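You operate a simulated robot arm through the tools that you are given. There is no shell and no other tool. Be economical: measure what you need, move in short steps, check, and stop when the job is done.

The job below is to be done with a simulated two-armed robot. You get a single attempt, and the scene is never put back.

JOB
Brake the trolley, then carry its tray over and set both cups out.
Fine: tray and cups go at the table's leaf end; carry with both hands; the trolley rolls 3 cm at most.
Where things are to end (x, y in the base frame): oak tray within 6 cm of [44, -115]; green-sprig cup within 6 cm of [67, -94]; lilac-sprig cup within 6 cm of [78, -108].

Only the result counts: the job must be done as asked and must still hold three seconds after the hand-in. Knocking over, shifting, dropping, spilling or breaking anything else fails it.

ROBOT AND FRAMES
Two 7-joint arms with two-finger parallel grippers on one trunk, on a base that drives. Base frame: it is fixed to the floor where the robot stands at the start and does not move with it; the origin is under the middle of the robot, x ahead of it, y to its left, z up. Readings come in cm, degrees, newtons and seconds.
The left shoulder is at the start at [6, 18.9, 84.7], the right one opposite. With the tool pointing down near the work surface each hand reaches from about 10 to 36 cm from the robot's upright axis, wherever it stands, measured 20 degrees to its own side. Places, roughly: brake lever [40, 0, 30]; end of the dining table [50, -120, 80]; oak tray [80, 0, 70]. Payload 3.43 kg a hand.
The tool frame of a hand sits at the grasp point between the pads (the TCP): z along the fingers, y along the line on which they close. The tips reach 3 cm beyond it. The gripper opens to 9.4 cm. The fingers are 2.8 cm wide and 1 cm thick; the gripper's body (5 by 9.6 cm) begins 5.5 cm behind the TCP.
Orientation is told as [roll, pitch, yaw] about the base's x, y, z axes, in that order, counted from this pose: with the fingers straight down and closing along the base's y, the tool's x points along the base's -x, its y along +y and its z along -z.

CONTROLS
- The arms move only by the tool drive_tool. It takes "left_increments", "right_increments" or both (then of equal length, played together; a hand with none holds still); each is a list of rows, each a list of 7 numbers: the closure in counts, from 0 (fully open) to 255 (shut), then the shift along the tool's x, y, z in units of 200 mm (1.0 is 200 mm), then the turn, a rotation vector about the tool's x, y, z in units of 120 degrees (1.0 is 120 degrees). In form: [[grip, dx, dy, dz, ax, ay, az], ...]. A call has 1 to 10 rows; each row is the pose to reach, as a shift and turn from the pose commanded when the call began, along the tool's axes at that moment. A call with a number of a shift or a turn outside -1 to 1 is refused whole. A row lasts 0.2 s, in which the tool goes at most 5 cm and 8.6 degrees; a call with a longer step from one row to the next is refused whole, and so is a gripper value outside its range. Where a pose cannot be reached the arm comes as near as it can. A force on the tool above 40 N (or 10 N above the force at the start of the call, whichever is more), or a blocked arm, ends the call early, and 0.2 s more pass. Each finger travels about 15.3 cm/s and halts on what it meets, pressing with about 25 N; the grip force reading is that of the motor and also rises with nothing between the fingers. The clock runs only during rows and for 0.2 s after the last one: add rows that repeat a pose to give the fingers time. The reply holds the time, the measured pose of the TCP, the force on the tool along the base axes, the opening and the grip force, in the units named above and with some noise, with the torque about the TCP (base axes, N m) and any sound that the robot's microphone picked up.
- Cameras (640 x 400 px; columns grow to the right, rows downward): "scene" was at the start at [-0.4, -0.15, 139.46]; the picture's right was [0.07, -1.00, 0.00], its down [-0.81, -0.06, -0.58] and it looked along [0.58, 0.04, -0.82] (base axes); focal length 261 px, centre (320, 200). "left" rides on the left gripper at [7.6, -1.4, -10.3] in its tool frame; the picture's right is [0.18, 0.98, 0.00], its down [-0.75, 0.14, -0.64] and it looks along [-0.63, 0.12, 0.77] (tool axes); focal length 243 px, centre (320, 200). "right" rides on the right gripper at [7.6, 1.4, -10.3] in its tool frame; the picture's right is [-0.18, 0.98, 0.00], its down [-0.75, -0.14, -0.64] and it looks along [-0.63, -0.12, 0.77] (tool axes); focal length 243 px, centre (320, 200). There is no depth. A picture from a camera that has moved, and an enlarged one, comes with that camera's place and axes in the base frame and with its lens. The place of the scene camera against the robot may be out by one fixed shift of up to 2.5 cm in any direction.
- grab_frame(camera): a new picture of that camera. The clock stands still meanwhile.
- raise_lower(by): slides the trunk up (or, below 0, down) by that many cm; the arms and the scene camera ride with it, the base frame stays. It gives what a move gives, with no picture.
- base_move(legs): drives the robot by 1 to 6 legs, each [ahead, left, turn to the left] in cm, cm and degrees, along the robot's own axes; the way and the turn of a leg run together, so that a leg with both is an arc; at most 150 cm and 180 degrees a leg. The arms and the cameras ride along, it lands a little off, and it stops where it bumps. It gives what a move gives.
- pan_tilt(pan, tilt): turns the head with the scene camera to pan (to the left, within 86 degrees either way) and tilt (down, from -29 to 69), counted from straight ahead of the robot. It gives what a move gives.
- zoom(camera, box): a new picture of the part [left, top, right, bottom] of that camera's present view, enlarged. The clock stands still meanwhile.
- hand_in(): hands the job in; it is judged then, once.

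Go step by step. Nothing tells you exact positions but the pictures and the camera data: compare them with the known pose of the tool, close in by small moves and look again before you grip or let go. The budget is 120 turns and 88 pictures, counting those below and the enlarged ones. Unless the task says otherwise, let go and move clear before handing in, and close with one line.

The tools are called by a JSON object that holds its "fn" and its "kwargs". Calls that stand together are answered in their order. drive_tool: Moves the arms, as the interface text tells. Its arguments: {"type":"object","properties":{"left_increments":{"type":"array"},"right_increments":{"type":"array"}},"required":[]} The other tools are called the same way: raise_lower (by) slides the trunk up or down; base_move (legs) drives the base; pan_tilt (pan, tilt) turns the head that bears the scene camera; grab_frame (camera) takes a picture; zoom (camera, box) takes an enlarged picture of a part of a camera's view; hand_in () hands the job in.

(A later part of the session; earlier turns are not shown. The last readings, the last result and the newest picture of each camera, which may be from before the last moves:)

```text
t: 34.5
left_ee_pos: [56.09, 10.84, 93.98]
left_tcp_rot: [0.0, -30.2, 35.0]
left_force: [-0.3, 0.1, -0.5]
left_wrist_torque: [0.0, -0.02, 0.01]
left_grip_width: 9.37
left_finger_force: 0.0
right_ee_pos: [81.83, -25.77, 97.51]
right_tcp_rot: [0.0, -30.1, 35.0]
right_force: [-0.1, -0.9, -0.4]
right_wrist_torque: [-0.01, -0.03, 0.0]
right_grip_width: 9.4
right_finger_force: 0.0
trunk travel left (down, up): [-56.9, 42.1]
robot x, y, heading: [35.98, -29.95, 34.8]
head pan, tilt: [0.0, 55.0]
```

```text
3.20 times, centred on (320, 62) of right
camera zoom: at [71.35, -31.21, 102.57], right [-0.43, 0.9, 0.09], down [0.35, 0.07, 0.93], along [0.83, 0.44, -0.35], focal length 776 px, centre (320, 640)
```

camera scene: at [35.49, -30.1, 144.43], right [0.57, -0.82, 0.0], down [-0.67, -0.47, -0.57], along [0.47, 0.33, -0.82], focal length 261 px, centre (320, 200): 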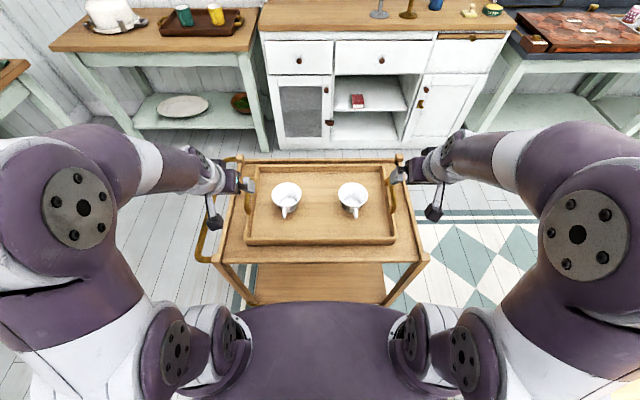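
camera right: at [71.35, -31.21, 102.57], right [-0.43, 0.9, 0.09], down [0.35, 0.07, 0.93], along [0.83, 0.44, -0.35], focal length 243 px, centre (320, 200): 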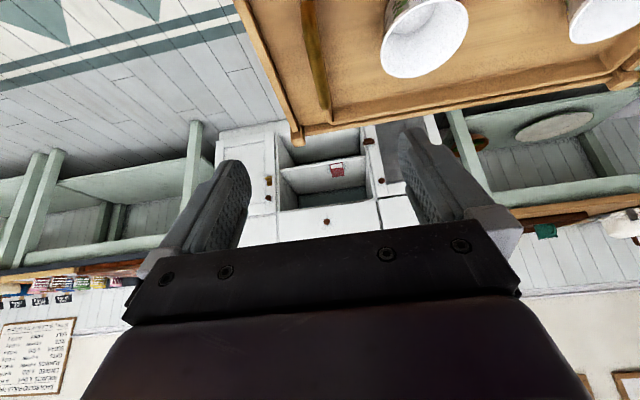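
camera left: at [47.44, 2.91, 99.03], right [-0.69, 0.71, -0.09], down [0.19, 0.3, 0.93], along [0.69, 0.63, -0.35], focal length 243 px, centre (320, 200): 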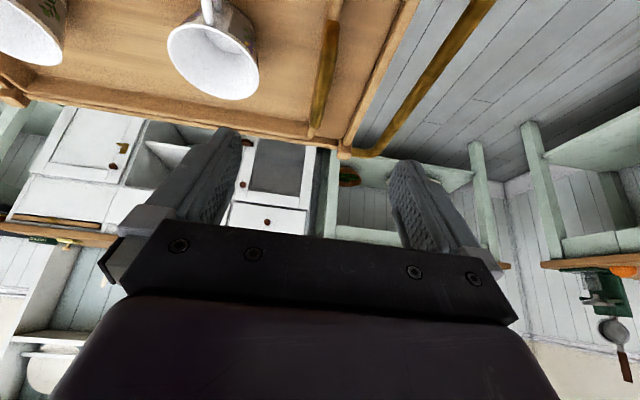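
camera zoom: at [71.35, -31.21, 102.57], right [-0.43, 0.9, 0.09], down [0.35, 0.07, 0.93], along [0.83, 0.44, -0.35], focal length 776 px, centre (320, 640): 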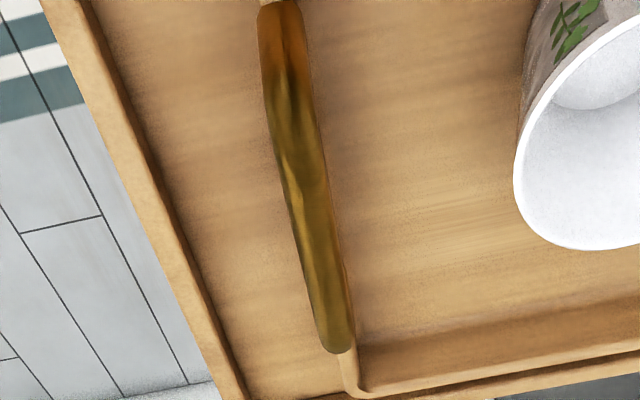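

Handles triangulate to about 22 cm left and right of my midline, bars from 43 to 54 cm ahead, tops near z 81. I bring both half-open hands above the bars at z 87 and check.

{"fn": "drive_tool", "kwargs": {"left_increments": [[120, -0.045, 0, 0.127, 0, 0, 0], [120, -0.09, 0, 0.254, 0, 0, 0], [120, -0.135, 0, 0.381, 0, 0, 0], [120, -0.18, 0, 0.508, 0, 0, 0], [120, -0.18, 0, 0.508, 0, 0, 0]], "right_increments": [[120, -0.024, 0.005, 0.165, 0, 0, 0], [120, -0.048, 0.01, 0.331, 0, 0, 0], [120, -0.073, 0.015, 0.496, 0, 0, 0], [120, -0.097, 0.02, 0.662, 0, 0, 0], [120, -0.097, 0.02, 0.662, 0, 0, 0]]}}

{"fn": "grab_frame", "kwargs": {"camera": "left"}}

{"fn": "grab_frame", "kwargs": {"camera": "right"}}

{"fn": "zoom", "kwargs": {"camera": "scene", "box": [210, 140, 435, 281]}}

```text
t: 35.7
left_ee_pos: [62.93, 15.63, 86.97]
left_tcp_rot: [0.0, -30.0, 35.0]
left_force: [-0.2, 0.3, 0.7]
left_wrist_torque: [-0.02, -0.01, 0.03]
left_grip_width: 4.96
left_finger_force: 0.0
right_ee_pos: [88.37, -20.44, 86.98]
right_tcp_rot: [0.0, -30.1, 35.1]
right_force: [-0.3, 0.6, 0.5]
right_wrist_torque: [0.02, 0.0, 0.0]
right_grip_width: 4.97
right_finger_force: 0.0
trunk travel left (down, up): [-56.9, 42.1]
robot x, y, heading: [35.89, -30.02, 35.0]
head pan, tilt: [0.0, 55.0]
```

```text
49 pictures are left
camera left: at [54.1, 7.64, 92.06], right [-0.69, 0.71, -0.09], down [0.19, 0.3, 0.93], along [0.69, 0.63, -0.35], focal length 243 px, centre (320, 200)
```

left: 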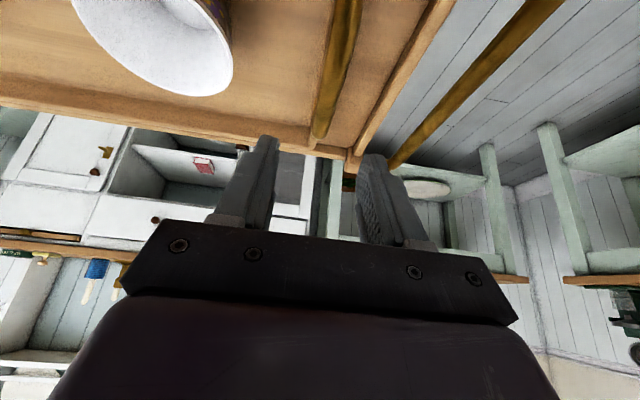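

```text
48 pictures are left
camera right: at [77.87, -25.96, 92.09], right [-0.43, 0.9, 0.09], down [0.35, 0.07, 0.93], along [0.83, 0.44, -0.35], focal length 243 px, centre (320, 200)
```

right: 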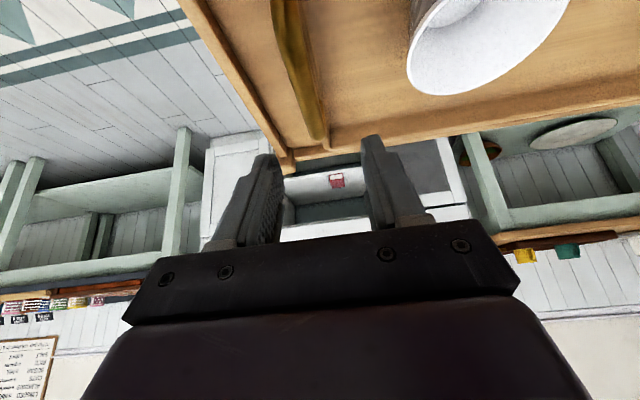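

```text
2.84 times, centred on (322, 210) of scene
camera zoom: at [35.46, -30.13, 144.43], right [0.57, -0.82, 0.0], down [-0.67, -0.47, -0.57], along [0.47, 0.33, -0.82], focal length 741 px, centre (313, 170)
```

zoom: 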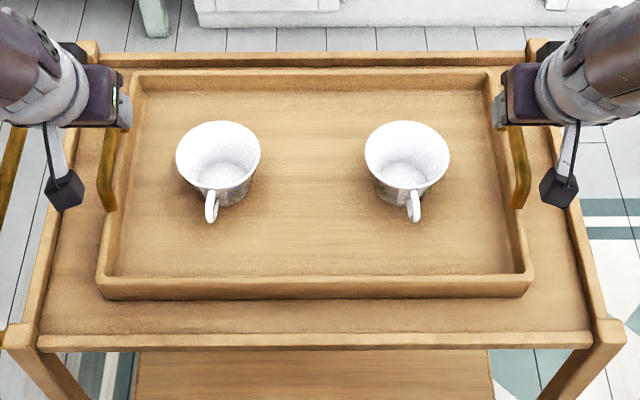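

The bars lie centred between both finger pairs in both hand views. I lower both hands 6.5 cm straight down around the bars.

{"fn": "drive_tool", "kwargs": {"left_increments": [[120, 0.05, 0, 0.087, 0, 0, 0], [120, 0.1, 0, 0.173, 0, 0, 0], [120, 0.14, 0, 0.242, 0, 0, 0], [120, 0.1625, 0, 0.2815, 0, 0, 0], [120, 0.1625, 0, 0.2815, 0, 0, 0]], "right_increments": [[120, 0.05, 0, 0.087, 0, 0, 0], [120, 0.1, 0, 0.173, 0, 0, 0], [120, 0.14, 0, 0.242, 0, 0, 0], [120, 0.1625, 0, 0.2815, 0, 0, 0], [120, 0.1625, 0, 0.2815, 0, 0, 0]]}}

{"fn": "grab_frame", "kwargs": {"camera": "left"}}

{"fn": "grab_frame", "kwargs": {"camera": "right"}}

{"fn": "zoom", "kwargs": {"camera": "scene", "box": [210, 140, 435, 281]}}

```text
t: 36.9
left_ee_pos: [62.9, 15.66, 80.41]
left_tcp_rot: [0.0, -30.0, 35.1]
left_force: [-1.0, 0.2, 0.8]
left_wrist_torque: [0.01, -0.04, -0.02]
left_grip_width: 4.93
left_finger_force: 0.0
right_ee_pos: [88.27, -20.44, 80.49]
right_tcp_rot: [0.0, -30.0, 34.9]
right_force: [0.1, -0.5, -0.4]
right_wrist_torque: [0.0, -0.01, -0.01]
right_grip_width: 4.97
right_finger_force: 0.0
trunk travel left (down, up): [-56.9, 42.1]
robot x, y, heading: [36.35, -29.98, 35.0]
head pan, tilt: [0.0, 55.0]
```

```text
46 pictures are left
camera left: at [54.15, 7.71, 85.48], right [-0.69, 0.71, -0.09], down [0.19, 0.3, 0.93], along [0.69, 0.63, -0.35], focal length 243 px, centre (320, 200)
```

left: 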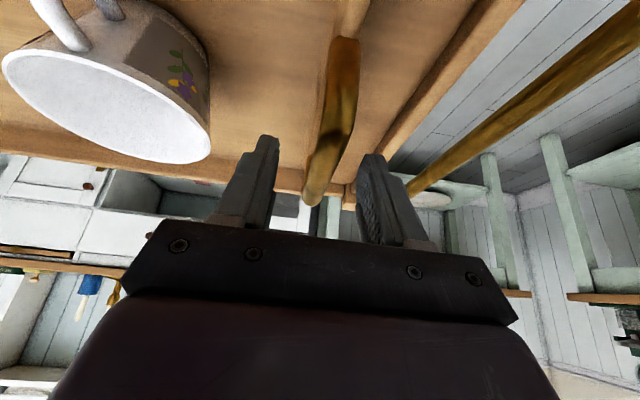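

```text
45 pictures are left
camera right: at [77.84, -26.0, 85.53], right [-0.43, 0.9, 0.09], down [0.35, 0.07, 0.93], along [0.83, 0.44, -0.35], focal length 243 px, centre (320, 200)
```

right: 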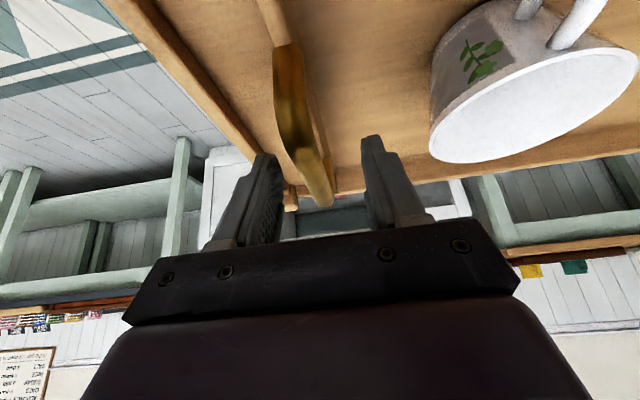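

```text
2.84 times, centred on (322, 210) of scene
camera zoom: at [35.57, -30.06, 144.42], right [0.57, -0.82, 0.0], down [-0.67, -0.47, -0.57], along [0.47, 0.33, -0.82], focal length 741 px, centre (313, 170)
```

zoom: 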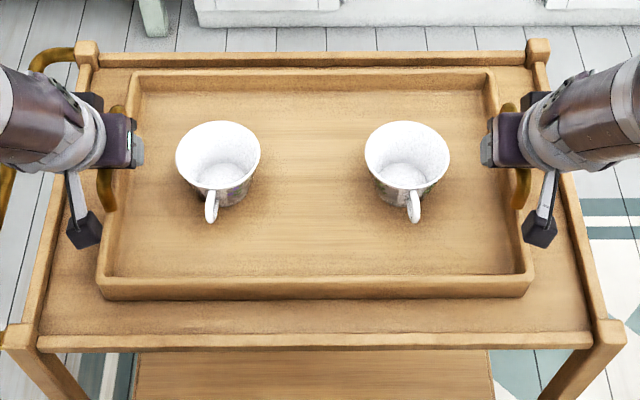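

The bars sit between the pads, slightly below TCP height. I lower 0.7 cm more and close both grippers together.

{"fn": "drive_tool", "kwargs": {"left_increments": [[120, 0.0175, 0, 0.03, 0, 0, 0], [180, 0.0175, 0, 0.03, 0, 0, 0], [255, 0.0175, 0, 0.03, 0, 0, 0], [255, 0.0175, 0, 0.03, 0, 0, 0], [255, 0.0175, 0, 0.03, 0, 0, 0]], "right_increments": [[120, 0.0175, 0, 0.03, 0, 0, 0], [180, 0.0175, 0, 0.03, 0, 0, 0], [255, 0.0175, 0, 0.03, 0, 0, 0], [255, 0.0175, 0, 0.03, 0, 0, 0], [255, 0.0175, 0, 0.03, 0, 0, 0]]}}

{"fn": "grab_frame", "kwargs": {"camera": "right"}}

```text
t: 37.7
left_ee_pos: [62.73, 15.93, 79.91]
left_tcp_rot: [0.4, -30.4, 35.2]
left_force: [-2.5, 2.7, -0.1]
left_wrist_torque: [-0.1, 0.16, 0.15]
left_grip_width: 1.59
left_finger_force: 25.0
right_ee_pos: [88.68, -20.64, 79.8]
right_tcp_rot: [-0.4, -30.5, 34.9]
right_force: [2.4, -5.1, 2.7]
right_wrist_torque: [-0.06, 0.05, 0.81]
right_grip_width: 1.61
right_finger_force: 24.8
trunk travel left (down, up): [-56.9, 42.1]
robot x, y, heading: [36.49, -30.19, 34.7]
head pan, tilt: [0.0, 55.0]
stopped in row 3 (left hand): the force on the tool passed its limit at 48 N (the readings are from after the stop); the commanded pose is now the measured one
```

```text
43 pictures are left
camera right: at [78.07, -26.22, 84.87], right [-0.43, 0.9, 0.09], down [0.34, 0.07, 0.94], along [0.84, 0.43, -0.34], focal length 243 px, centre (320, 200)
```

right: 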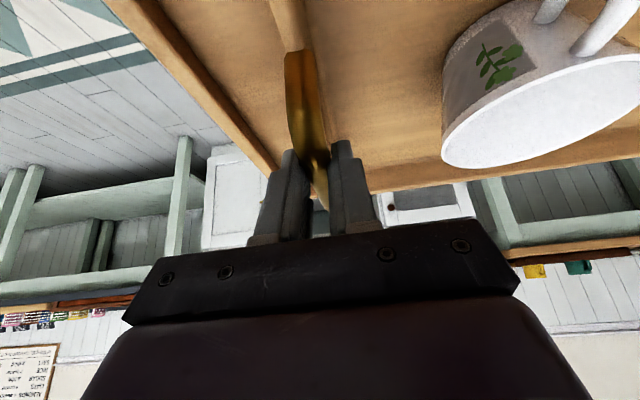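

Both grippers hold their bars with 1.6 cm between pads. I lift with the trunk, first 3 cm, and check the load.

{"fn": "raise_lower", "kwargs": {"by": 3}}

{"fn": "grab_frame", "kwargs": {"camera": "scene"}}

```text
t: 38.4
left_ee_pos: [62.79, 16.09, 82.7]
left_tcp_rot: [0.2, -30.3, 35.3]
left_force: [-6.0, 10.8, -5.6]
left_wrist_torque: [0.13, 0.03, -0.07]
left_grip_width: 1.53
left_finger_force: 25.0
right_ee_pos: [88.7, -20.77, 82.71]
right_tcp_rot: [-0.4, -30.3, 34.8]
right_force: [6.7, -11.1, -6.0]
right_wrist_torque: [-0.27, 0.12, 0.74]
right_grip_width: 1.62
right_finger_force: 25.2
trunk travel left (down, up): [-59.9, 39.1]
robot x, y, heading: [36.36, -30.51, 34.8]
head pan, tilt: [0.0, 55.0]
```

```text
42 pictures are left
camera scene: at [35.73, -29.95, 147.42], right [0.57, -0.82, 0.0], down [-0.67, -0.47, -0.57], along [0.47, 0.33, -0.82], focal length 261 px, centre (320, 200)
```

scene: 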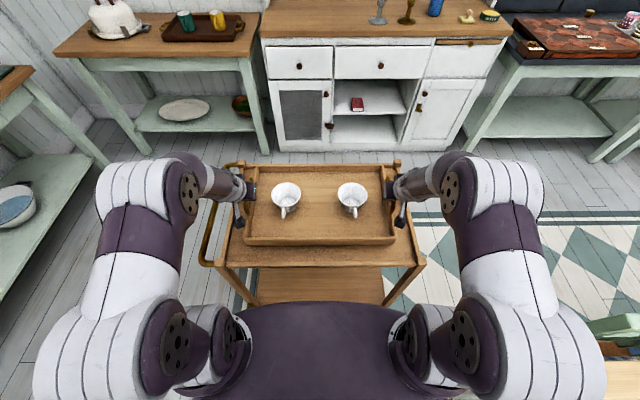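

The tray is lifted level with both hands, about 6 N each. I raise it well clear and back straight away from the trolley.

{"fn": "raise_lower", "kwargs": {"by": 15}}

{"fn": "base_move", "kwargs": {"legs": [[-20, 0, 0], [-20, 0, 0]]}}

{"fn": "grab_frame", "kwargs": {"camera": "scene"}}

```text
t: 40.2
left_ee_pos: [62.85, 16.07, 97.77]
left_tcp_rot: [0.3, -30.3, 35.3]
left_force: [-10.2, 16.2, -5.2]
left_wrist_torque: [0.17, 0.18, 0.19]
left_grip_width: 1.59
left_finger_force: 24.9
right_ee_pos: [88.77, -20.74, 97.73]
right_tcp_rot: [-0.5, -30.3, 34.8]
right_force: [9.6, -17.8, -5.9]
right_wrist_torque: [-0.3, 0.03, 0.67]
right_grip_width: 1.56
right_finger_force: 24.5
trunk travel left (down, up): [-74.9, 24.1]
robot x, y, heading: [36.11, -30.28, 35.1]
head pan, tilt: [0.0, 55.0]
```

```text
t: 42.9
left_ee_pos: [30.38, -6.88, 97.85]
left_tcp_rot: [0.3, -30.4, 35.0]
left_force: [-12.9, 21.1, -6.2]
left_wrist_torque: [0.22, 0.22, 0.15]
left_grip_width: 1.6
left_finger_force: 24.8
right_ee_pos: [56.0, -43.84, 97.87]
right_tcp_rot: [-0.3, -30.4, 34.6]
right_force: [12.0, -21.2, -4.6]
right_wrist_torque: [-0.36, -0.05, 0.62]
right_grip_width: 1.62
right_finger_force: 25.1
trunk travel left (down, up): [-74.9, 24.1]
robot x, y, heading: [3.55, -52.94, 34.7]
head pan, tilt: [0.0, 55.0]
```

```text
41 pictures are left
camera scene: at [3.02, -52.74, 162.42], right [0.57, -0.82, 0.0], down [-0.67, -0.47, -0.57], along [0.47, 0.33, -0.82], focal length 261 px, centre (320, 200)
```

scene: 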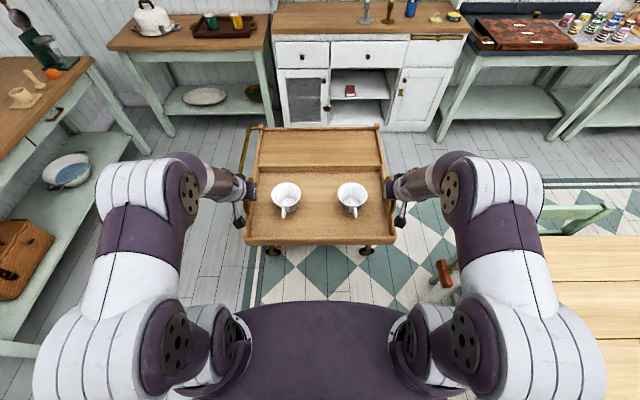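

The tray is clear of the trolley, but my hands are squeezing it sideways. I ease each hand outward 2 mm, then turn in place towards the table.

{"fn": "drive_tool", "kwargs": {"left_increments": [[255, 0, 0.01, 0, 0, 0, 0], [255, 0, 0.01, 0, 0, 0, 0]], "right_increments": [[255, 0, -0.01, 0, 0, 0, 0], [255, 0, -0.01, 0, 0, 0, 0]]}}

{"fn": "base_move", "kwargs": {"legs": [[0, 0, -30], [0, 0, -30], [0, 0, -29.2]]}}

{"fn": "grab_frame", "kwargs": {"camera": "scene"}}

```text
t: 43.7
left_ee_pos: [30.23, -6.82, 97.67]
left_tcp_rot: [0.1, -30.1, 34.9]
left_force: [1.4, 2.2, -5.7]
left_wrist_torque: [-0.32, 0.43, 0.01]
left_grip_width: 1.57
left_finger_force: 24.6
right_ee_pos: [55.95, -43.8, 97.49]
right_tcp_rot: [-0.3, -29.8, 34.7]
right_force: [0.2, -2.6, -5.5]
right_wrist_torque: [0.21, -0.21, 0.69]
right_grip_width: 1.58
right_finger_force: 24.8
trunk travel left (down, up): [-74.9, 24.1]
robot x, y, heading: [3.68, -52.44, 34.7]
head pan, tilt: [0.0, 55.0]
stopped in row 2 (left hand): the force on the tool passed its limit at 42 N (the readings are from after the stop); the commanded pose is now the measured one
```

```text
t: 48.5
left_ee_pos: [49.17, -80.14, 97.76]
left_tcp_rot: [0.1, -30.1, -55.9]
left_force: [-5.2, -6.0, -5.6]
left_wrist_torque: [0.03, 0.16, 0.22]
left_grip_width: 1.58
left_finger_force: 24.5
right_ee_pos: [11.98, -105.36, 97.65]
right_tcp_rot: [-0.2, -30.1, -56.1]
right_force: [5.3, 5.7, -5.4]
right_wrist_torque: [0.13, -0.05, 0.74]
right_grip_width: 1.56
right_finger_force: 25.2
trunk travel left (down, up): [-74.9, 24.1]
robot x, y, heading: [3.48, -52.84, -55.9]
head pan, tilt: [0.0, 55.0]
```

```text
40 pictures are left
camera scene: at [2.7, -54.62, 162.42], right [-0.83, -0.56, 0.0], down [-0.46, 0.68, -0.57], along [0.32, -0.48, -0.82], focal length 261 px, centre (320, 200)
```

scene: 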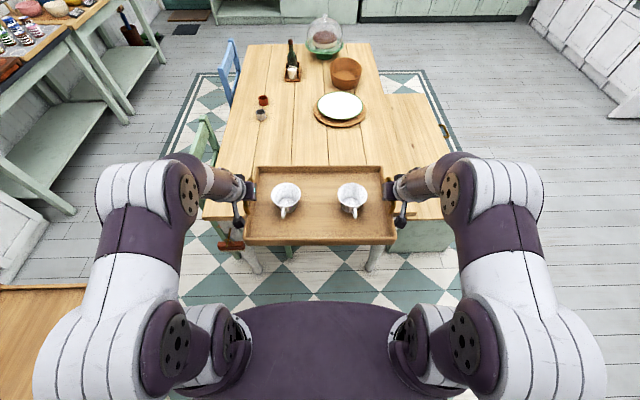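

The tray faces the table's leaf end, which looks clear for about 50 cm in. I drive forward to put the tray over its spot at [43, -115.5].

{"fn": "base_move", "kwargs": {"legs": [[0, 0, 0.9], [13, -2, 0], [12.9, -2, 0]]}}

{"fn": "raise_lower", "kwargs": {"by": -7}}

{"fn": "grab_frame", "kwargs": {"camera": "scene"}}

{"fn": "grab_frame", "kwargs": {"camera": "left"}}

```text
t: 51.1
left_ee_pos: [61.12, -103.42, 97.77]
left_tcp_rot: [0.1, -30.2, -55.0]
left_force: [1.6, -0.4, -5.6]
left_wrist_torque: [0.05, 0.01, 0.26]
left_grip_width: 1.57
left_finger_force: 25.5
right_ee_pos: [24.13, -129.02, 97.72]
right_tcp_rot: [-0.2, -30.0, -55.3]
right_force: [-1.7, 1.4, -5.0]
right_wrist_torque: [0.17, 0.13, 0.7]
right_grip_width: 1.57
right_finger_force: 24.8
trunk travel left (down, up): [-74.9, 24.1]
robot x, y, heading: [15.14, -76.57, -55.6]
head pan, tilt: [0.0, 55.0]
```

```text
t: 52.1
left_ee_pos: [61.17, -103.53, 90.75]
left_tcp_rot: [0.1, -30.2, -55.1]
left_force: [2.7, -0.2, -5.1]
left_wrist_torque: [0.01, -0.03, 0.18]
left_grip_width: 1.57
left_finger_force: 25.5
right_ee_pos: [24.18, -129.1, 90.7]
right_tcp_rot: [-0.2, -29.9, -55.3]
right_force: [-3.4, -1.2, -5.9]
right_wrist_torque: [0.18, 0.18, 0.64]
right_grip_width: 1.58
right_finger_force: 24.7
trunk travel left (down, up): [-67.9, 31.1]
robot x, y, heading: [15.12, -76.42, -55.5]
head pan, tilt: [0.0, 55.0]
```

```text
39 pictures are left
camera scene: at [14.34, -78.46, 155.42], right [-0.82, -0.57, 0.0], down [-0.47, 0.67, -0.57], along [0.33, -0.47, -0.82], focal length 261 px, centre (320, 200)
```

scene: 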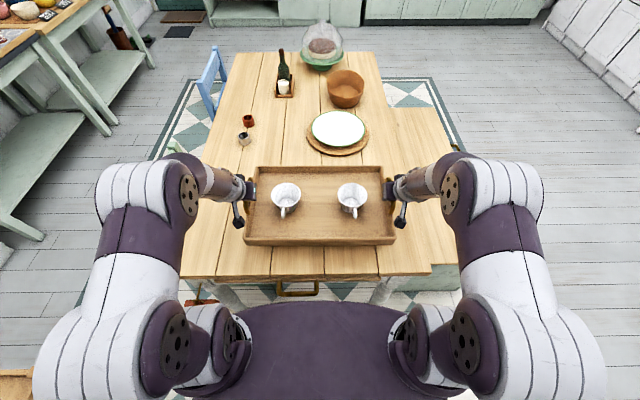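

```text
38 pictures are left
camera left: at [53.34, -94.79, 95.77], right [0.71, 0.69, -0.09], down [0.3, -0.19, 0.93], along [0.63, -0.7, -0.35], focal length 243 px, centre (320, 200)
```

left: 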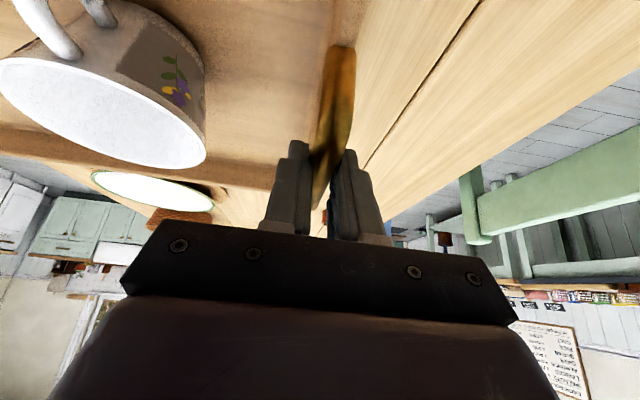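

The tray hangs over its spot (centre ≈ [42.7, -116.3]), about 8 cm above the table. I lower by trunk in small steps, watching for contact.

{"fn": "raise_lower", "kwargs": {"by": -3}}

{"fn": "drive_tool", "kwargs": {"left_increments": [[255, 0.0125, 0, 0.02165, 0, 0, 0], [255, 0.025, 0, 0.0433, 0, 0, 0], [255, 0.0375, 0, 0.065, 0, 0, 0], [255, 0.05, 0, 0.0866, 0, 0, 0], [255, 0.0625, 0, 0.108, 0, 0, 0], [255, 0.075, 0, 0.13, 0, 0, 0], [255, 0.0875, 0, 0.1516, 0, 0, 0], [255, 0.1, 0, 0.1732, 0, 0, 0]], "right_increments": [[255, 0.0125, 0, 0.02165, 0, 0, 0], [255, 0.025, 0, 0.0433, 0, 0, 0], [255, 0.0375, 0, 0.065, 0, 0, 0], [255, 0.05, 0, 0.0866, 0, 0, 0], [255, 0.0625, 0, 0.108, 0, 0, 0], [255, 0.075, 0, 0.13, 0, 0, 0], [255, 0.0875, 0, 0.1516, 0, 0, 0], [255, 0.1, 0, 0.1732, 0, 0, 0]]}}

{"fn": "grab_frame", "kwargs": {"camera": "left"}}

```text
t: 52.9
left_ee_pos: [61.28, -103.51, 87.63]
left_tcp_rot: [0.1, -30.1, -55.1]
left_force: [3.3, -0.3, -5.4]
left_wrist_torque: [-0.1, -0.08, 0.22]
left_grip_width: 1.57
left_finger_force: 25.3
right_ee_pos: [24.16, -129.07, 87.65]
right_tcp_rot: [-0.1, -30.0, -55.3]
right_force: [-2.8, 0.0, -4.6]
right_wrist_torque: [0.21, 0.22, 0.64]
right_grip_width: 1.56
right_finger_force: 24.8
trunk travel left (down, up): [-64.9, 34.1]
robot x, y, heading: [15.18, -76.74, -55.2]
head pan, tilt: [0.0, 55.0]
```

```text
t: 54.7
left_ee_pos: [61.19, -103.7, 84.87]
left_tcp_rot: [0.1, -31.4, -55.1]
left_force: [-5.0, -0.1, 19.8]
left_wrist_torque: [0.67, 0.59, 0.49]
left_grip_width: 1.58
left_finger_force: 25.1
right_ee_pos: [24.31, -129.35, 84.86]
right_tcp_rot: [-0.3, -31.5, -55.1]
right_force: [-2.1, 10.0, 23.7]
right_wrist_torque: [0.82, 0.56, 0.53]
right_grip_width: 1.58
right_finger_force: 24.7
trunk travel left (down, up): [-64.9, 34.1]
robot x, y, heading: [15.43, -76.74, -55.2]
head pan, tilt: [0.0, 55.0]
stopped in row 8 (right hand): the force on the tool passed its limit at 45 N (the readings are from after the stop); the commanded pose is now the measured one
```

```text
37 pictures are left
camera left: at [53.36, -94.83, 89.66], right [0.72, 0.69, -0.09], down [0.29, -0.17, 0.94], along [0.63, -0.7, -0.32], focal length 243 px, centre (320, 200)
```

left: 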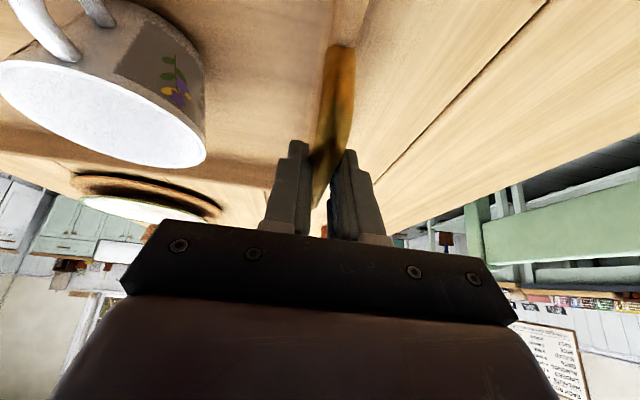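

The tray is resting on the table (upward reaction on both hands). I open both grippers halfway and lift them straight up off the bars.

{"fn": "drive_tool", "kwargs": {"left_increments": [[120, 0, 0, 0, 0, 0, 0], [120, 0, 0, 0, 0, 0, 0], [120, 0, 0, 0, 0, 0, 0]], "right_increments": [[120, 0, 0, 0, 0, 0, 0], [120, 0, 0, 0, 0, 0, 0], [120, 0, 0, 0, 0, 0, 0]]}}

{"fn": "drive_tool", "kwargs": {"left_increments": [[120, -0.052, 0, -0.085, 0, 0, 0], [120, -0.104, 0, -0.17, 0, 0, 0], [120, -0.156, 0, -0.256, 0, 0, 0], [120, -0.208, 0, -0.341, 0, 0, 0], [120, -0.26, 0, -0.427, 0, 0, 0]], "right_increments": [[120, -0.052, 0, -0.085, 0, 0, 0], [120, -0.104, 0, -0.17, 0, 0, 0], [120, -0.156, 0, -0.256, 0, 0, 0], [120, -0.208, 0, -0.341, 0, 0, 0], [120, -0.26, 0, -0.427, 0, 0, 0]]}}

{"fn": "grab_frame", "kwargs": {"camera": "scene"}}

{"fn": "grab_frame", "kwargs": {"camera": "left"}}

```text
t: 55.5
left_ee_pos: [61.34, -103.77, 84.37]
left_tcp_rot: [0.2, -30.9, -55.3]
left_force: [0.2, -0.1, 0.0]
left_wrist_torque: [0.02, 0.03, 0.02]
left_grip_width: 4.96
left_finger_force: 0.1
right_ee_pos: [24.43, -129.55, 84.34]
right_tcp_rot: [-0.3, -30.9, -55.1]
right_force: [0.5, 0.3, 0.2]
right_wrist_torque: [-0.01, 0.0, -0.03]
right_grip_width: 4.93
right_finger_force: 0.0
trunk travel left (down, up): [-64.9, 34.1]
robot x, y, heading: [15.23, -76.94, -55.6]
head pan, tilt: [0.0, 55.0]
```

```text
t: 56.7
left_ee_pos: [61.36, -103.87, 94.54]
left_tcp_rot: [0.1, -30.9, -55.3]
left_force: [-0.2, 0.8, 0.6]
left_wrist_torque: [0.01, 0.02, -0.01]
left_grip_width: 4.97
left_finger_force: 0.0
right_ee_pos: [24.48, -129.64, 94.36]
right_tcp_rot: [-0.3, -31.0, -55.1]
right_force: [-0.2, 0.3, 0.0]
right_wrist_torque: [0.01, 0.0, -0.01]
right_grip_width: 5.01
right_finger_force: 0.1
trunk travel left (down, up): [-64.9, 34.1]
robot x, y, heading: [15.42, -76.75, -55.2]
head pan, tilt: [0.0, 55.0]
```

```text
36 pictures are left
camera scene: at [14.22, -78.29, 152.42], right [-0.82, -0.57, 0.0], down [-0.47, 0.67, -0.57], along [0.33, -0.47, -0.82], focal length 261 px, centre (320, 200)
```

scene: 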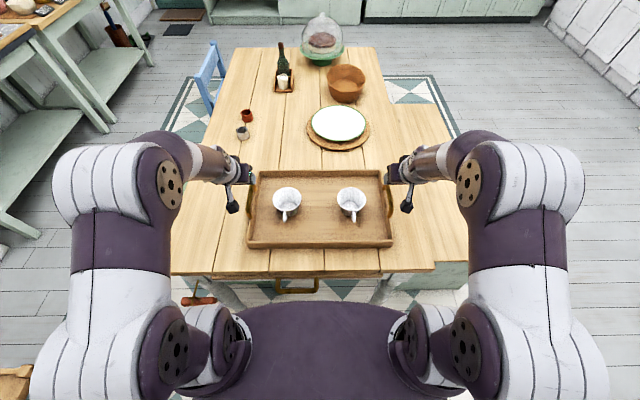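

```text
35 pictures are left
camera left: at [53.42, -95.16, 99.45], right [0.72, 0.69, -0.09], down [0.3, -0.18, 0.94], along [0.63, -0.7, -0.33], focal length 243 px, centre (320, 200)
```

left: 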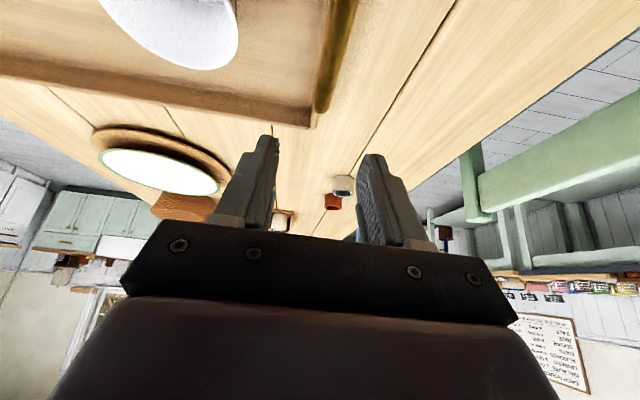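

The tray is down and untouched by the hands. Now I draw the right hand back out of the way and zoom in to locate the cups.

{"fn": "drive_tool", "kwargs": {"right_increments": [[0, 0.1, -0.02, -0.12, 0, 0.05, 0], [0, 0.25, -0.04, -0.22, 0, 0.1, 0], [0, 0.4, -0.06, -0.32, 0, 0.15, 0], [0, 0.55, -0.08, -0.42, 0, 0.2, 0], [0, 0.7, -0.1, -0.5, 0, 0.25, 0]], "left_increments": [[174, 0.1, 0, -0.05, 0, 0.05, 0], [174, 0.2, 0, -0.1, 0, 0.1, 0], [174, 0.3, 0, -0.15, 0, 0.15, 0], [174, 0.4, 0, -0.2, 0, 0.2, 0], [174, 0.4, 0, -0.2, 0, 0.25, 0]]}}

{"fn": "zoom", "kwargs": {"camera": "scene", "box": [160, 140, 420, 302]}}

{"fn": "grab_frame", "kwargs": {"camera": "left"}}

```text
t: 57.9
left_ee_pos: [56.38, -96.67, 93.85]
left_tcp_rot: [0.1, -0.8, -55.2]
left_force: [-0.1, 0.2, -1.2]
left_wrist_torque: [0.03, 0.02, -0.01]
left_grip_width: 2.98
left_finger_force: 0.0
right_ee_pos: [13.14, -116.63, 95.85]
right_tcp_rot: [-0.3, -0.9, -55.3]
right_force: [-0.3, 0.3, 0.4]
right_wrist_torque: [-0.01, 0.03, 0.02]
right_grip_width: 9.41
right_finger_force: 0.0
trunk travel left (down, up): [-64.9, 34.1]
robot x, y, heading: [15.43, -76.44, -55.0]
head pan, tilt: [0.0, 55.0]
```

```text
2.46 times, centred on (290, 221) of scene
camera zoom: at [14.35, -78.46, 152.42], right [-0.82, -0.57, 0.0], down [-0.47, 0.67, -0.57], along [0.33, -0.47, -0.82], focal length 643 px, centre (394, 148)
```

zoom: 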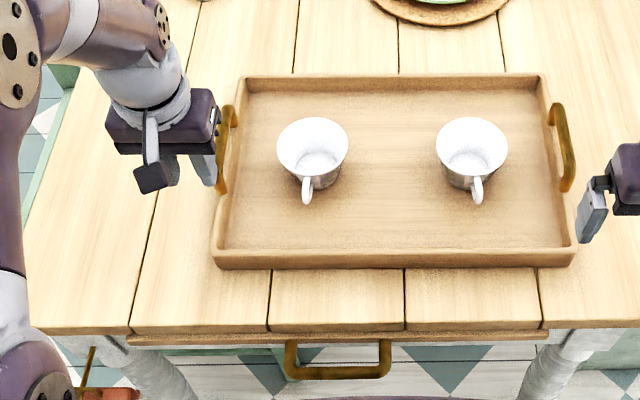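

```text
33 pictures are left
camera left: at [50.74, -91.23, 103.85], right [0.7, 0.71, 0.0], down [0.54, -0.53, 0.65], along [0.46, -0.46, -0.76], focal length 243 px, centre (320, 200)
```

left: 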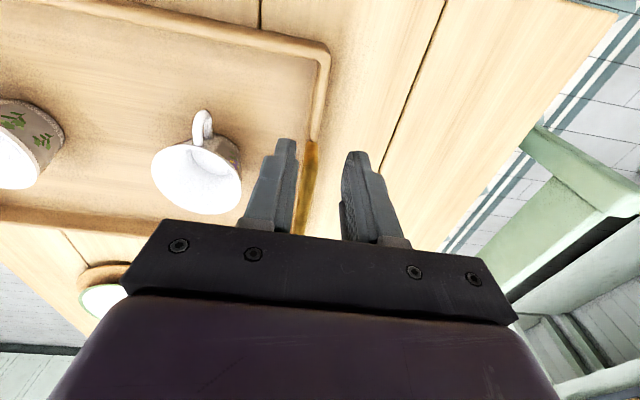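

Distances from the scene camera disagree slightly, so I rely on the hand camera. I shift the left hand towards the lilac cup at the same height and look again.

{"fn": "drive_tool", "kwargs": {"left_increments": [[174, -0.12, -0.12, 0, 0, 0, 0], [174, -0.25, -0.25, 0, 0, 0, 0], [174, -0.25, -0.25, 0, 0, 0, 0]]}}

{"fn": "grab_frame", "kwargs": {"camera": "left"}}

```text
t: 58.7
left_ee_pos: [54.77, -103.48, 93.97]
left_tcp_rot: [0.1, -0.7, -55.3]
left_force: [0.0, -1.0, -0.4]
left_wrist_torque: [-0.02, 0.03, -0.01]
left_grip_width: 2.95
left_finger_force: 0.0
right_ee_pos: [13.21, -116.57, 95.82]
right_tcp_rot: [-0.3, -1.1, -55.4]
right_force: [0.0, -0.4, 1.4]
right_wrist_torque: [0.02, 0.0, -0.03]
right_grip_width: 9.41
right_finger_force: 0.0
trunk travel left (down, up): [-64.9, 34.1]
robot x, y, heading: [15.37, -76.47, -55.2]
head pan, tilt: [0.0, 55.0]
```

```text
32 pictures are left
camera left: at [49.18, -98.04, 104.01], right [0.7, 0.71, 0.0], down [0.54, -0.53, 0.65], along [0.47, -0.46, -0.76], focal length 243 px, centre (320, 200)
```

left: 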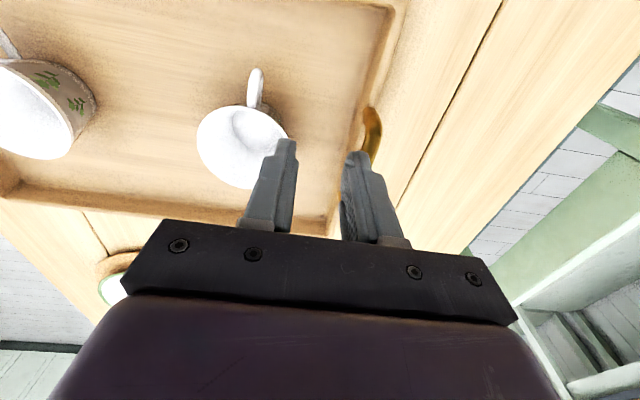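

I zoom the hand view to measure the cup's rim precisely.

{"fn": "zoom", "kwargs": {"camera": "left", "box": [160, 50, 400, 200]}}

```text
2.67 times, centred on (280, 125) of left
camera zoom: at [49.18, -98.04, 104.01], right [0.7, 0.71, 0.0], down [0.54, -0.53, 0.65], along [0.47, -0.46, -0.76], focal length 647 px, centre (427, 400)
```

zoom: 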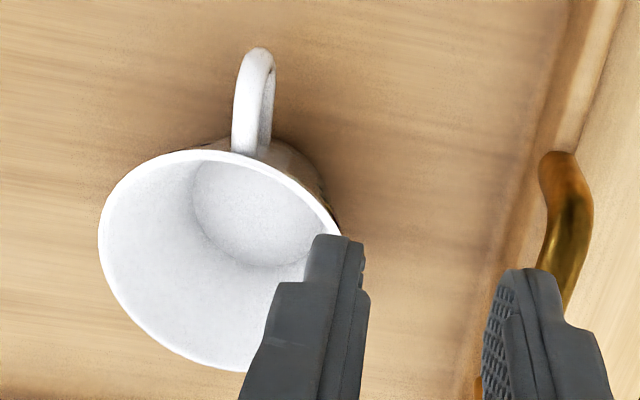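

The lilac cup is centred near [52.4, -112.6] with its rim about z 81–84. I bring the base 6 cm closer for comfortable reach and look again.

{"fn": "base_move", "kwargs": {"legs": [[6, 0, 0]]}}

{"fn": "drive_tool", "kwargs": {"left_increments": [[174, -0.02, 0.02, 0, 0.06, 0, 0], [174, -0.04, 0.05, 0, 0.125, 0, 0], [174, -0.04, 0.05, 0, 0.125, 0, 0]]}}

{"fn": "zoom", "kwargs": {"camera": "left", "box": [160, 50, 400, 200]}}

```text
t: 59.7
left_ee_pos: [58.33, -108.61, 93.74]
left_tcp_rot: [0.2, -0.8, -55.1]
left_force: [-0.5, 0.0, 0.0]
left_wrist_torque: [0.05, 0.03, 0.04]
left_grip_width: 2.97
left_finger_force: 0.0
right_ee_pos: [16.61, -121.62, 95.81]
right_tcp_rot: [-0.3, -0.9, -55.4]
right_force: [0.1, -0.2, 0.9]
right_wrist_torque: [0.03, -0.01, -0.01]
right_grip_width: 9.42
right_finger_force: 0.0
trunk travel left (down, up): [-64.9, 34.1]
robot x, y, heading: [18.87, -81.65, -55.2]
head pan, tilt: [0.0, 55.0]
```

```text
t: 60.5
left_ee_pos: [59.35, -108.51, 93.96]
left_tcp_rot: [-14.9, -0.9, -55.2]
left_force: [0.4, 0.3, 0.8]
left_wrist_torque: [0.0, -0.01, -0.02]
left_grip_width: 2.99
left_finger_force: 0.0
right_ee_pos: [16.55, -121.55, 95.84]
right_tcp_rot: [-0.1, -0.9, -55.4]
right_force: [0.3, -1.1, -0.3]
right_wrist_torque: [0.01, -0.02, -0.04]
right_grip_width: 9.39
right_finger_force: 0.1
trunk travel left (down, up): [-64.9, 34.1]
robot x, y, heading: [18.54, -81.84, -55.4]
head pan, tilt: [0.0, 55.0]
```

```text
2.67 times, centred on (280, 125) of left
camera zoom: at [56.02, -101.54, 104.1], right [0.68, 0.69, -0.26], down [0.67, -0.44, 0.6], along [0.3, -0.58, -0.76], focal length 647 px, centre (427, 400)
```

zoom: 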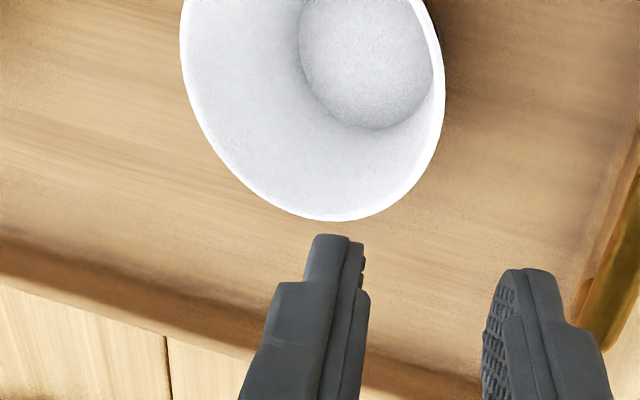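

The views now agree: lilac cup centre [52.4, -112.4], rim z ≈ 81.4. I slide the leaning left hand down along its axis towards the cup's left wall, stopping short to check.

{"fn": "drive_tool", "kwargs": {"left_increments": [[174, 0.02, 0.0, 0.15, 0, 0, 0], [174, 0.04, 0.003, 0.3, 0, 0, 0], [174, 0.04, 0.003, 0.43, 0, 0, 0], [174, 0.04, 0.003, 0.43, 0, 0, 0]]}}

{"fn": "grab_frame", "kwargs": {"camera": "left"}}

{"fn": "zoom", "kwargs": {"camera": "scene", "box": [200, 160, 400, 285]}}

```text
t: 61.5
left_ee_pos: [57.41, -109.13, 85.52]
left_tcp_rot: [-15.0, -0.9, -55.2]
left_force: [-0.3, 0.0, -0.2]
left_wrist_torque: [0.01, 0.0, 0.01]
left_grip_width: 2.99
left_finger_force: 0.0
right_ee_pos: [16.53, -121.52, 95.82]
right_tcp_rot: [-0.3, -1.0, -55.5]
right_force: [-0.6, -0.1, 0.8]
right_wrist_torque: [0.02, 0.0, 0.01]
right_grip_width: 9.39
right_finger_force: 0.0
trunk travel left (down, up): [-64.9, 34.1]
robot x, y, heading: [18.99, -81.5, -55.3]
head pan, tilt: [0.0, 55.0]
```

```text
29 pictures are left
camera left: at [54.0, -102.13, 95.72], right [0.68, 0.69, -0.25], down [0.67, -0.44, 0.6], along [0.3, -0.57, -0.76], focal length 243 px, centre (320, 200)
```

left: 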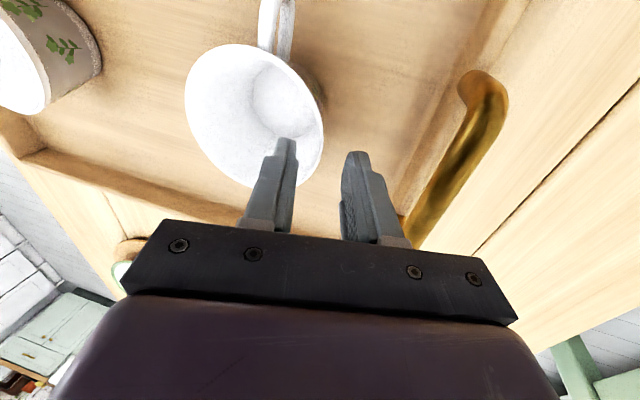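

```text
3.20 times, centred on (300, 222) of scene
camera zoom: at [17.63, -83.24, 152.42], right [-0.82, -0.57, 0.0], down [-0.47, 0.67, -0.57], along [0.33, -0.47, -0.82], focal length 836 px, centre (384, 128)
```

zoom: 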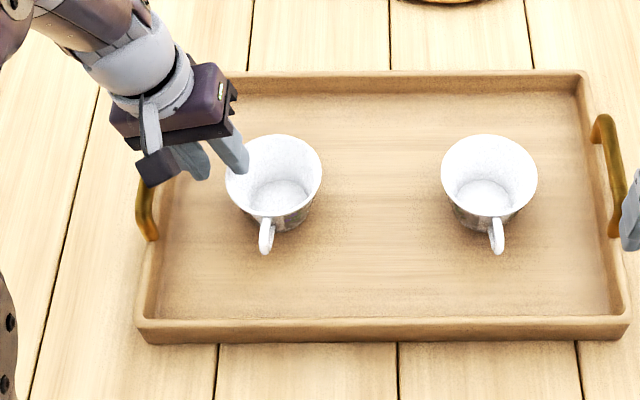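

The rim wall lies centred between the fingertips. I continue down the last 4.8 cm, slightly back, then check before closing.

{"fn": "drive_tool", "kwargs": {"left_increments": [[174, 0.025, 0, 0.06, 0, 0, 0], [174, 0.025, 0, 0.12, 0, 0, 0], [174, 0.025, 0, 0.18, 0, 0, 0], [174, 0.025, 0, 0.23, 0, 0, 0], [174, 0.025, 0, 0.23, 0, 0, 0]]}}

{"fn": "grab_frame", "kwargs": {"camera": "left"}}

```text
t: 62.7
left_ee_pos: [56.23, -109.57, 81.09]
left_tcp_rot: [-15.0, -0.8, -55.2]
left_force: [-0.4, -0.2, -0.1]
left_wrist_torque: [-0.02, 0.02, -0.02]
left_grip_width: 3.0
left_finger_force: 0.1
right_ee_pos: [16.6, -121.55, 95.81]
right_tcp_rot: [-0.2, -0.9, -55.4]
right_force: [0.2, 0.9, -0.5]
right_wrist_torque: [-0.01, -0.05, -0.02]
right_grip_width: 9.4
right_finger_force: 0.0
trunk travel left (down, up): [-64.9, 34.1]
robot x, y, heading: [18.57, -81.82, -55.6]
head pan, tilt: [0.0, 55.0]
```

```text
27 pictures are left
camera left: at [52.71, -102.59, 91.36], right [0.68, 0.69, -0.26], down [0.67, -0.44, 0.6], along [0.3, -0.57, -0.76], focal length 243 px, centre (320, 200)
```

left: 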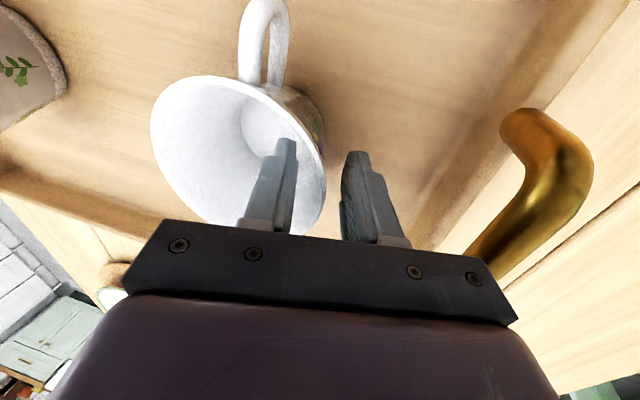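

One finger is inside the cup, one outside, with the rim at the grasp point. I close gently.

{"fn": "drive_tool", "kwargs": {"left_increments": [[195, 0, 0, 0, 0, 0, 0], [215, 0, 0, 0, 0, 0, 0], [235, 0, 0, 0, 0, 0, 0], [255, 0, 0, 0, 0, 0, 0], [255, 0, 0, 0, 0, 0, 0]]}}

{"fn": "grab_frame", "kwargs": {"camera": "left"}}

```text
t: 63.9
left_ee_pos: [56.01, -109.52, 81.2]
left_tcp_rot: [-14.8, -0.8, -55.2]
left_force: [-0.4, -1.5, 2.2]
left_wrist_torque: [-0.18, 0.0, -0.03]
left_grip_width: 0.83
left_finger_force: 24.8
right_ee_pos: [16.58, -121.57, 95.84]
right_tcp_rot: [-0.2, -0.9, -55.4]
right_force: [0.0, 0.0, -0.4]
right_wrist_torque: [0.0, 0.02, -0.01]
right_grip_width: 9.41
right_finger_force: 0.1
trunk travel left (down, up): [-64.9, 34.1]
robot x, y, heading: [18.48, -81.48, -55.3]
head pan, tilt: [0.0, 55.0]
```

```text
26 pictures are left
camera left: at [52.7, -102.6, 91.39], right [0.68, 0.69, -0.25], down [0.67, -0.44, 0.6], along [0.3, -0.57, -0.76], focal length 243 px, centre (320, 200)
```

left: 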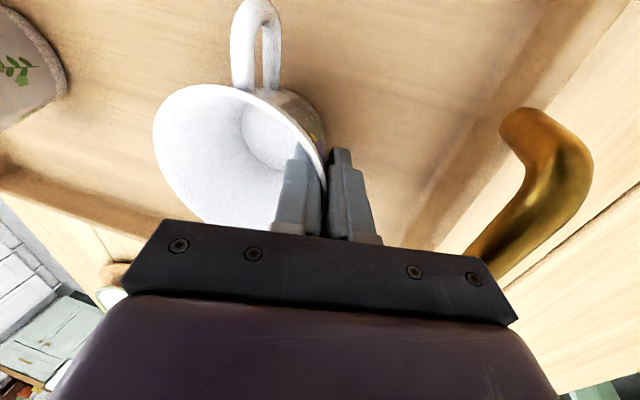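

The cup is gripped by its rim. I lift it 14 cm with the trunk, and look to the left where something reddish stands near the table's left corner.

{"fn": "raise_lower", "kwargs": {"by": 14}}

{"fn": "pan_tilt", "kwargs": {"pan": 35, "tilt": 60}}

{"fn": "grab_frame", "kwargs": {"camera": "scene"}}

{"fn": "grab_frame", "kwargs": {"camera": "left"}}

```text
t: 65.5
left_ee_pos: [56.05, -109.59, 95.18]
left_tcp_rot: [-15.0, -0.8, -55.2]
left_force: [0.8, -0.2, -1.5]
left_wrist_torque: [0.05, -0.04, -0.01]
left_grip_width: 0.82
left_finger_force: 25.0
right_ee_pos: [16.6, -121.62, 109.8]
right_tcp_rot: [-0.2, -1.0, -55.4]
right_force: [-0.3, 0.6, 0.1]
right_wrist_torque: [0.01, -0.01, 0.01]
right_grip_width: 9.4
right_finger_force: 0.1
trunk travel left (down, up): [-78.9, 20.1]
robot x, y, heading: [18.58, -81.41, -55.4]
head pan, tilt: [0.0, 55.0]
```

```text
t: 66.5
left_ee_pos: [56.01, -109.48, 95.29]
left_tcp_rot: [-14.7, -0.8, -55.3]
left_force: [-0.4, -0.7, -2.1]
left_wrist_torque: [0.08, -0.07, 0.05]
left_grip_width: 0.81
left_finger_force: 25.2
right_ee_pos: [16.59, -121.62, 109.82]
right_tcp_rot: [-0.2, -0.9, -55.4]
right_force: [0.0, 0.5, -0.9]
right_wrist_torque: [-0.01, 0.0, -0.01]
right_grip_width: 9.41
right_finger_force: 0.0
trunk travel left (down, up): [-78.9, 20.1]
robot x, y, heading: [18.7, -81.91, -55.3]
head pan, tilt: [35.0, 60.0]
```

```text
25 pictures are left
camera scene: at [19.84, -79.69, 165.82], right [-0.35, -0.94, 0.0], down [-0.81, 0.3, -0.5], along [0.47, -0.17, -0.87], focal length 261 px, centre (320, 200)
```

scene: 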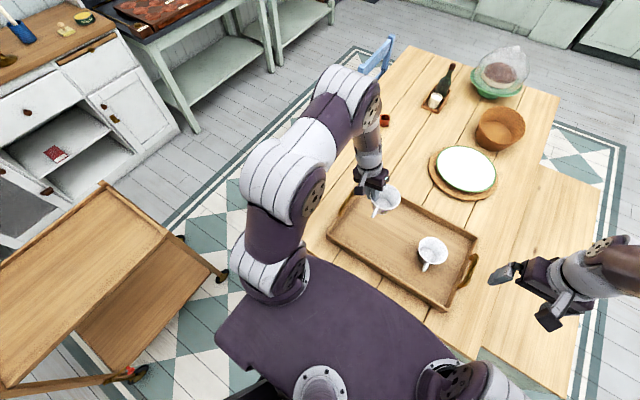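

```text
24 pictures are left
camera left: at [52.73, -102.6, 105.36], right [0.68, 0.69, -0.25], down [0.67, -0.44, 0.59], along [0.3, -0.57, -0.76], focal length 243 px, centre (320, 200)
```

left: 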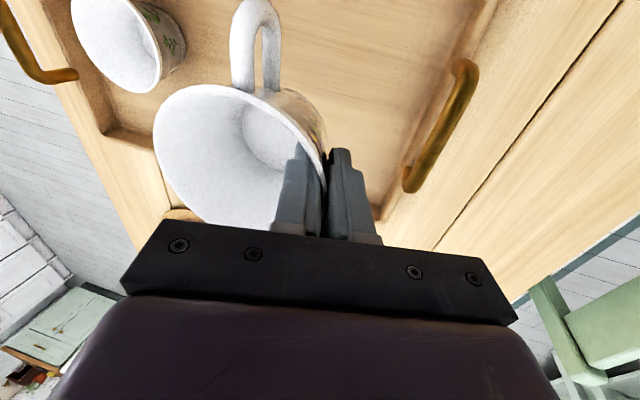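

The cup hangs safely. I move the base 4 cm forward and 4 cm left only, keeping clear of whatever stands at the corner, and reach out with the arm for the rest.

{"fn": "base_move", "kwargs": {"legs": [[4, 4, 0]]}}

{"fn": "drive_tool", "kwargs": {"left_increments": [[255, -0.05, 0.15, -0.041, 0, 0, 0], [255, -0.1, 0.3, -0.082, 0, 0, 0], [255, -0.15, 0.45, -0.123, 0, 0, 0], [255, -0.2, 0.6, -0.164, 0, 0, 0], [255, -0.25, 0.76, -0.205, 0, 0, 0], [255, -0.3, 0.918, -0.246, 0, 0, 0], [255, -0.3, 0.918, -0.246, 0, 0, 0]]}}

{"fn": "grab_frame", "kwargs": {"camera": "scene"}}

```text
t: 67.5
left_ee_pos: [61.46, -110.66, 95.37]
left_tcp_rot: [-14.8, -0.9, -55.3]
left_force: [-0.3, 1.0, -1.3]
left_wrist_torque: [0.04, -0.05, 0.03]
left_grip_width: 0.82
left_finger_force: 24.7
right_ee_pos: [21.92, -122.45, 109.82]
right_tcp_rot: [-0.3, -1.0, -55.4]
right_force: [0.4, -0.1, 0.4]
right_wrist_torque: [0.03, -0.05, 0.0]
right_grip_width: 9.4
right_finger_force: 0.0
trunk travel left (down, up): [-78.9, 20.1]
robot x, y, heading: [24.09, -82.84, -55.4]
head pan, tilt: [35.0, 60.0]
```

```text
t: 69.1
left_ee_pos: [80.54, -104.73, 95.62]
left_tcp_rot: [-14.9, -0.7, -55.2]
left_force: [-0.1, 0.6, -2.1]
left_wrist_torque: [0.03, -0.06, 0.01]
left_grip_width: 0.84
left_finger_force: 25.0
right_ee_pos: [21.93, -122.52, 109.94]
right_tcp_rot: [-0.2, -1.0, -55.4]
right_force: [-0.1, -0.1, 0.1]
right_wrist_torque: [-0.02, -0.02, 0.0]
right_grip_width: 9.4
right_finger_force: 0.0
trunk travel left (down, up): [-78.9, 20.1]
robot x, y, heading: [23.94, -82.54, -55.4]
head pan, tilt: [35.0, 60.0]
```

```text
23 pictures are left
camera scene: at [25.21, -80.65, 165.82], right [-0.35, -0.94, 0.0], down [-0.81, 0.3, -0.5], along [0.47, -0.17, -0.87], focal length 261 px, centre (320, 200)
```

scene: 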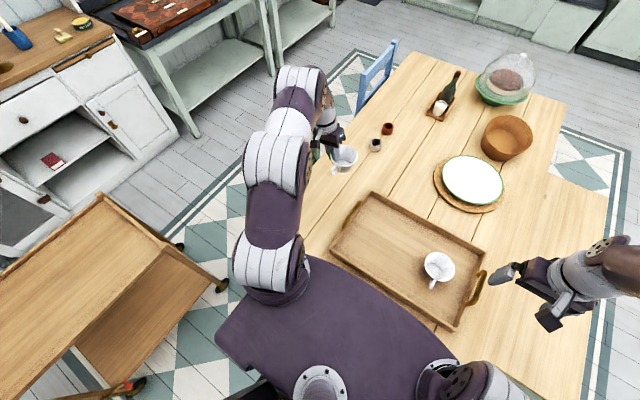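

The cup hangs over its target, [76.9, -107.6]. Before lowering I check the surroundings from the hand camera.

{"fn": "grab_frame", "kwargs": {"camera": "left"}}

{"fn": "zoom", "kwargs": {"camera": "scene", "box": [240, 60, 440, 185]}}

```text
22 pictures are left
camera left: at [77.22, -97.86, 105.71], right [0.68, 0.69, -0.25], down [0.67, -0.44, 0.6], along [0.3, -0.57, -0.76], focal length 243 px, centre (320, 200)
```

left: 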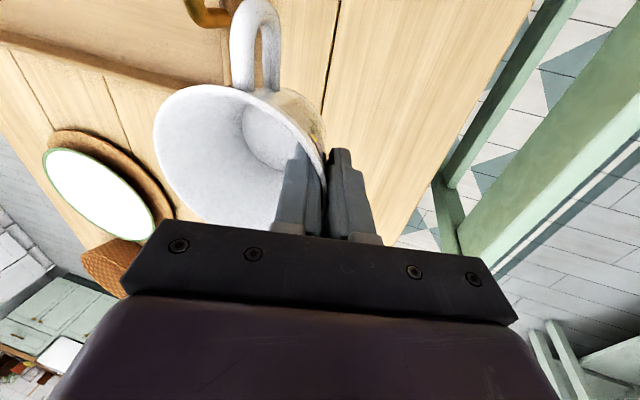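

```text
3.20 times, centred on (340, 122) of scene
camera zoom: at [25.21, -80.65, 165.82], right [-0.35, -0.94, 0.0], down [-0.81, 0.3, -0.5], along [0.47, -0.17, -0.87], focal length 836 px, centre (256, 448)
```

zoom: 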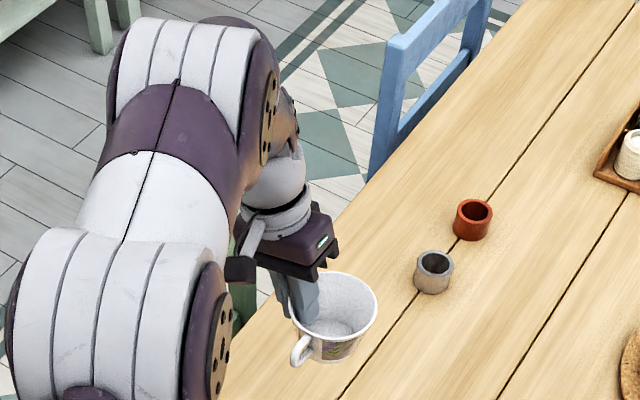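

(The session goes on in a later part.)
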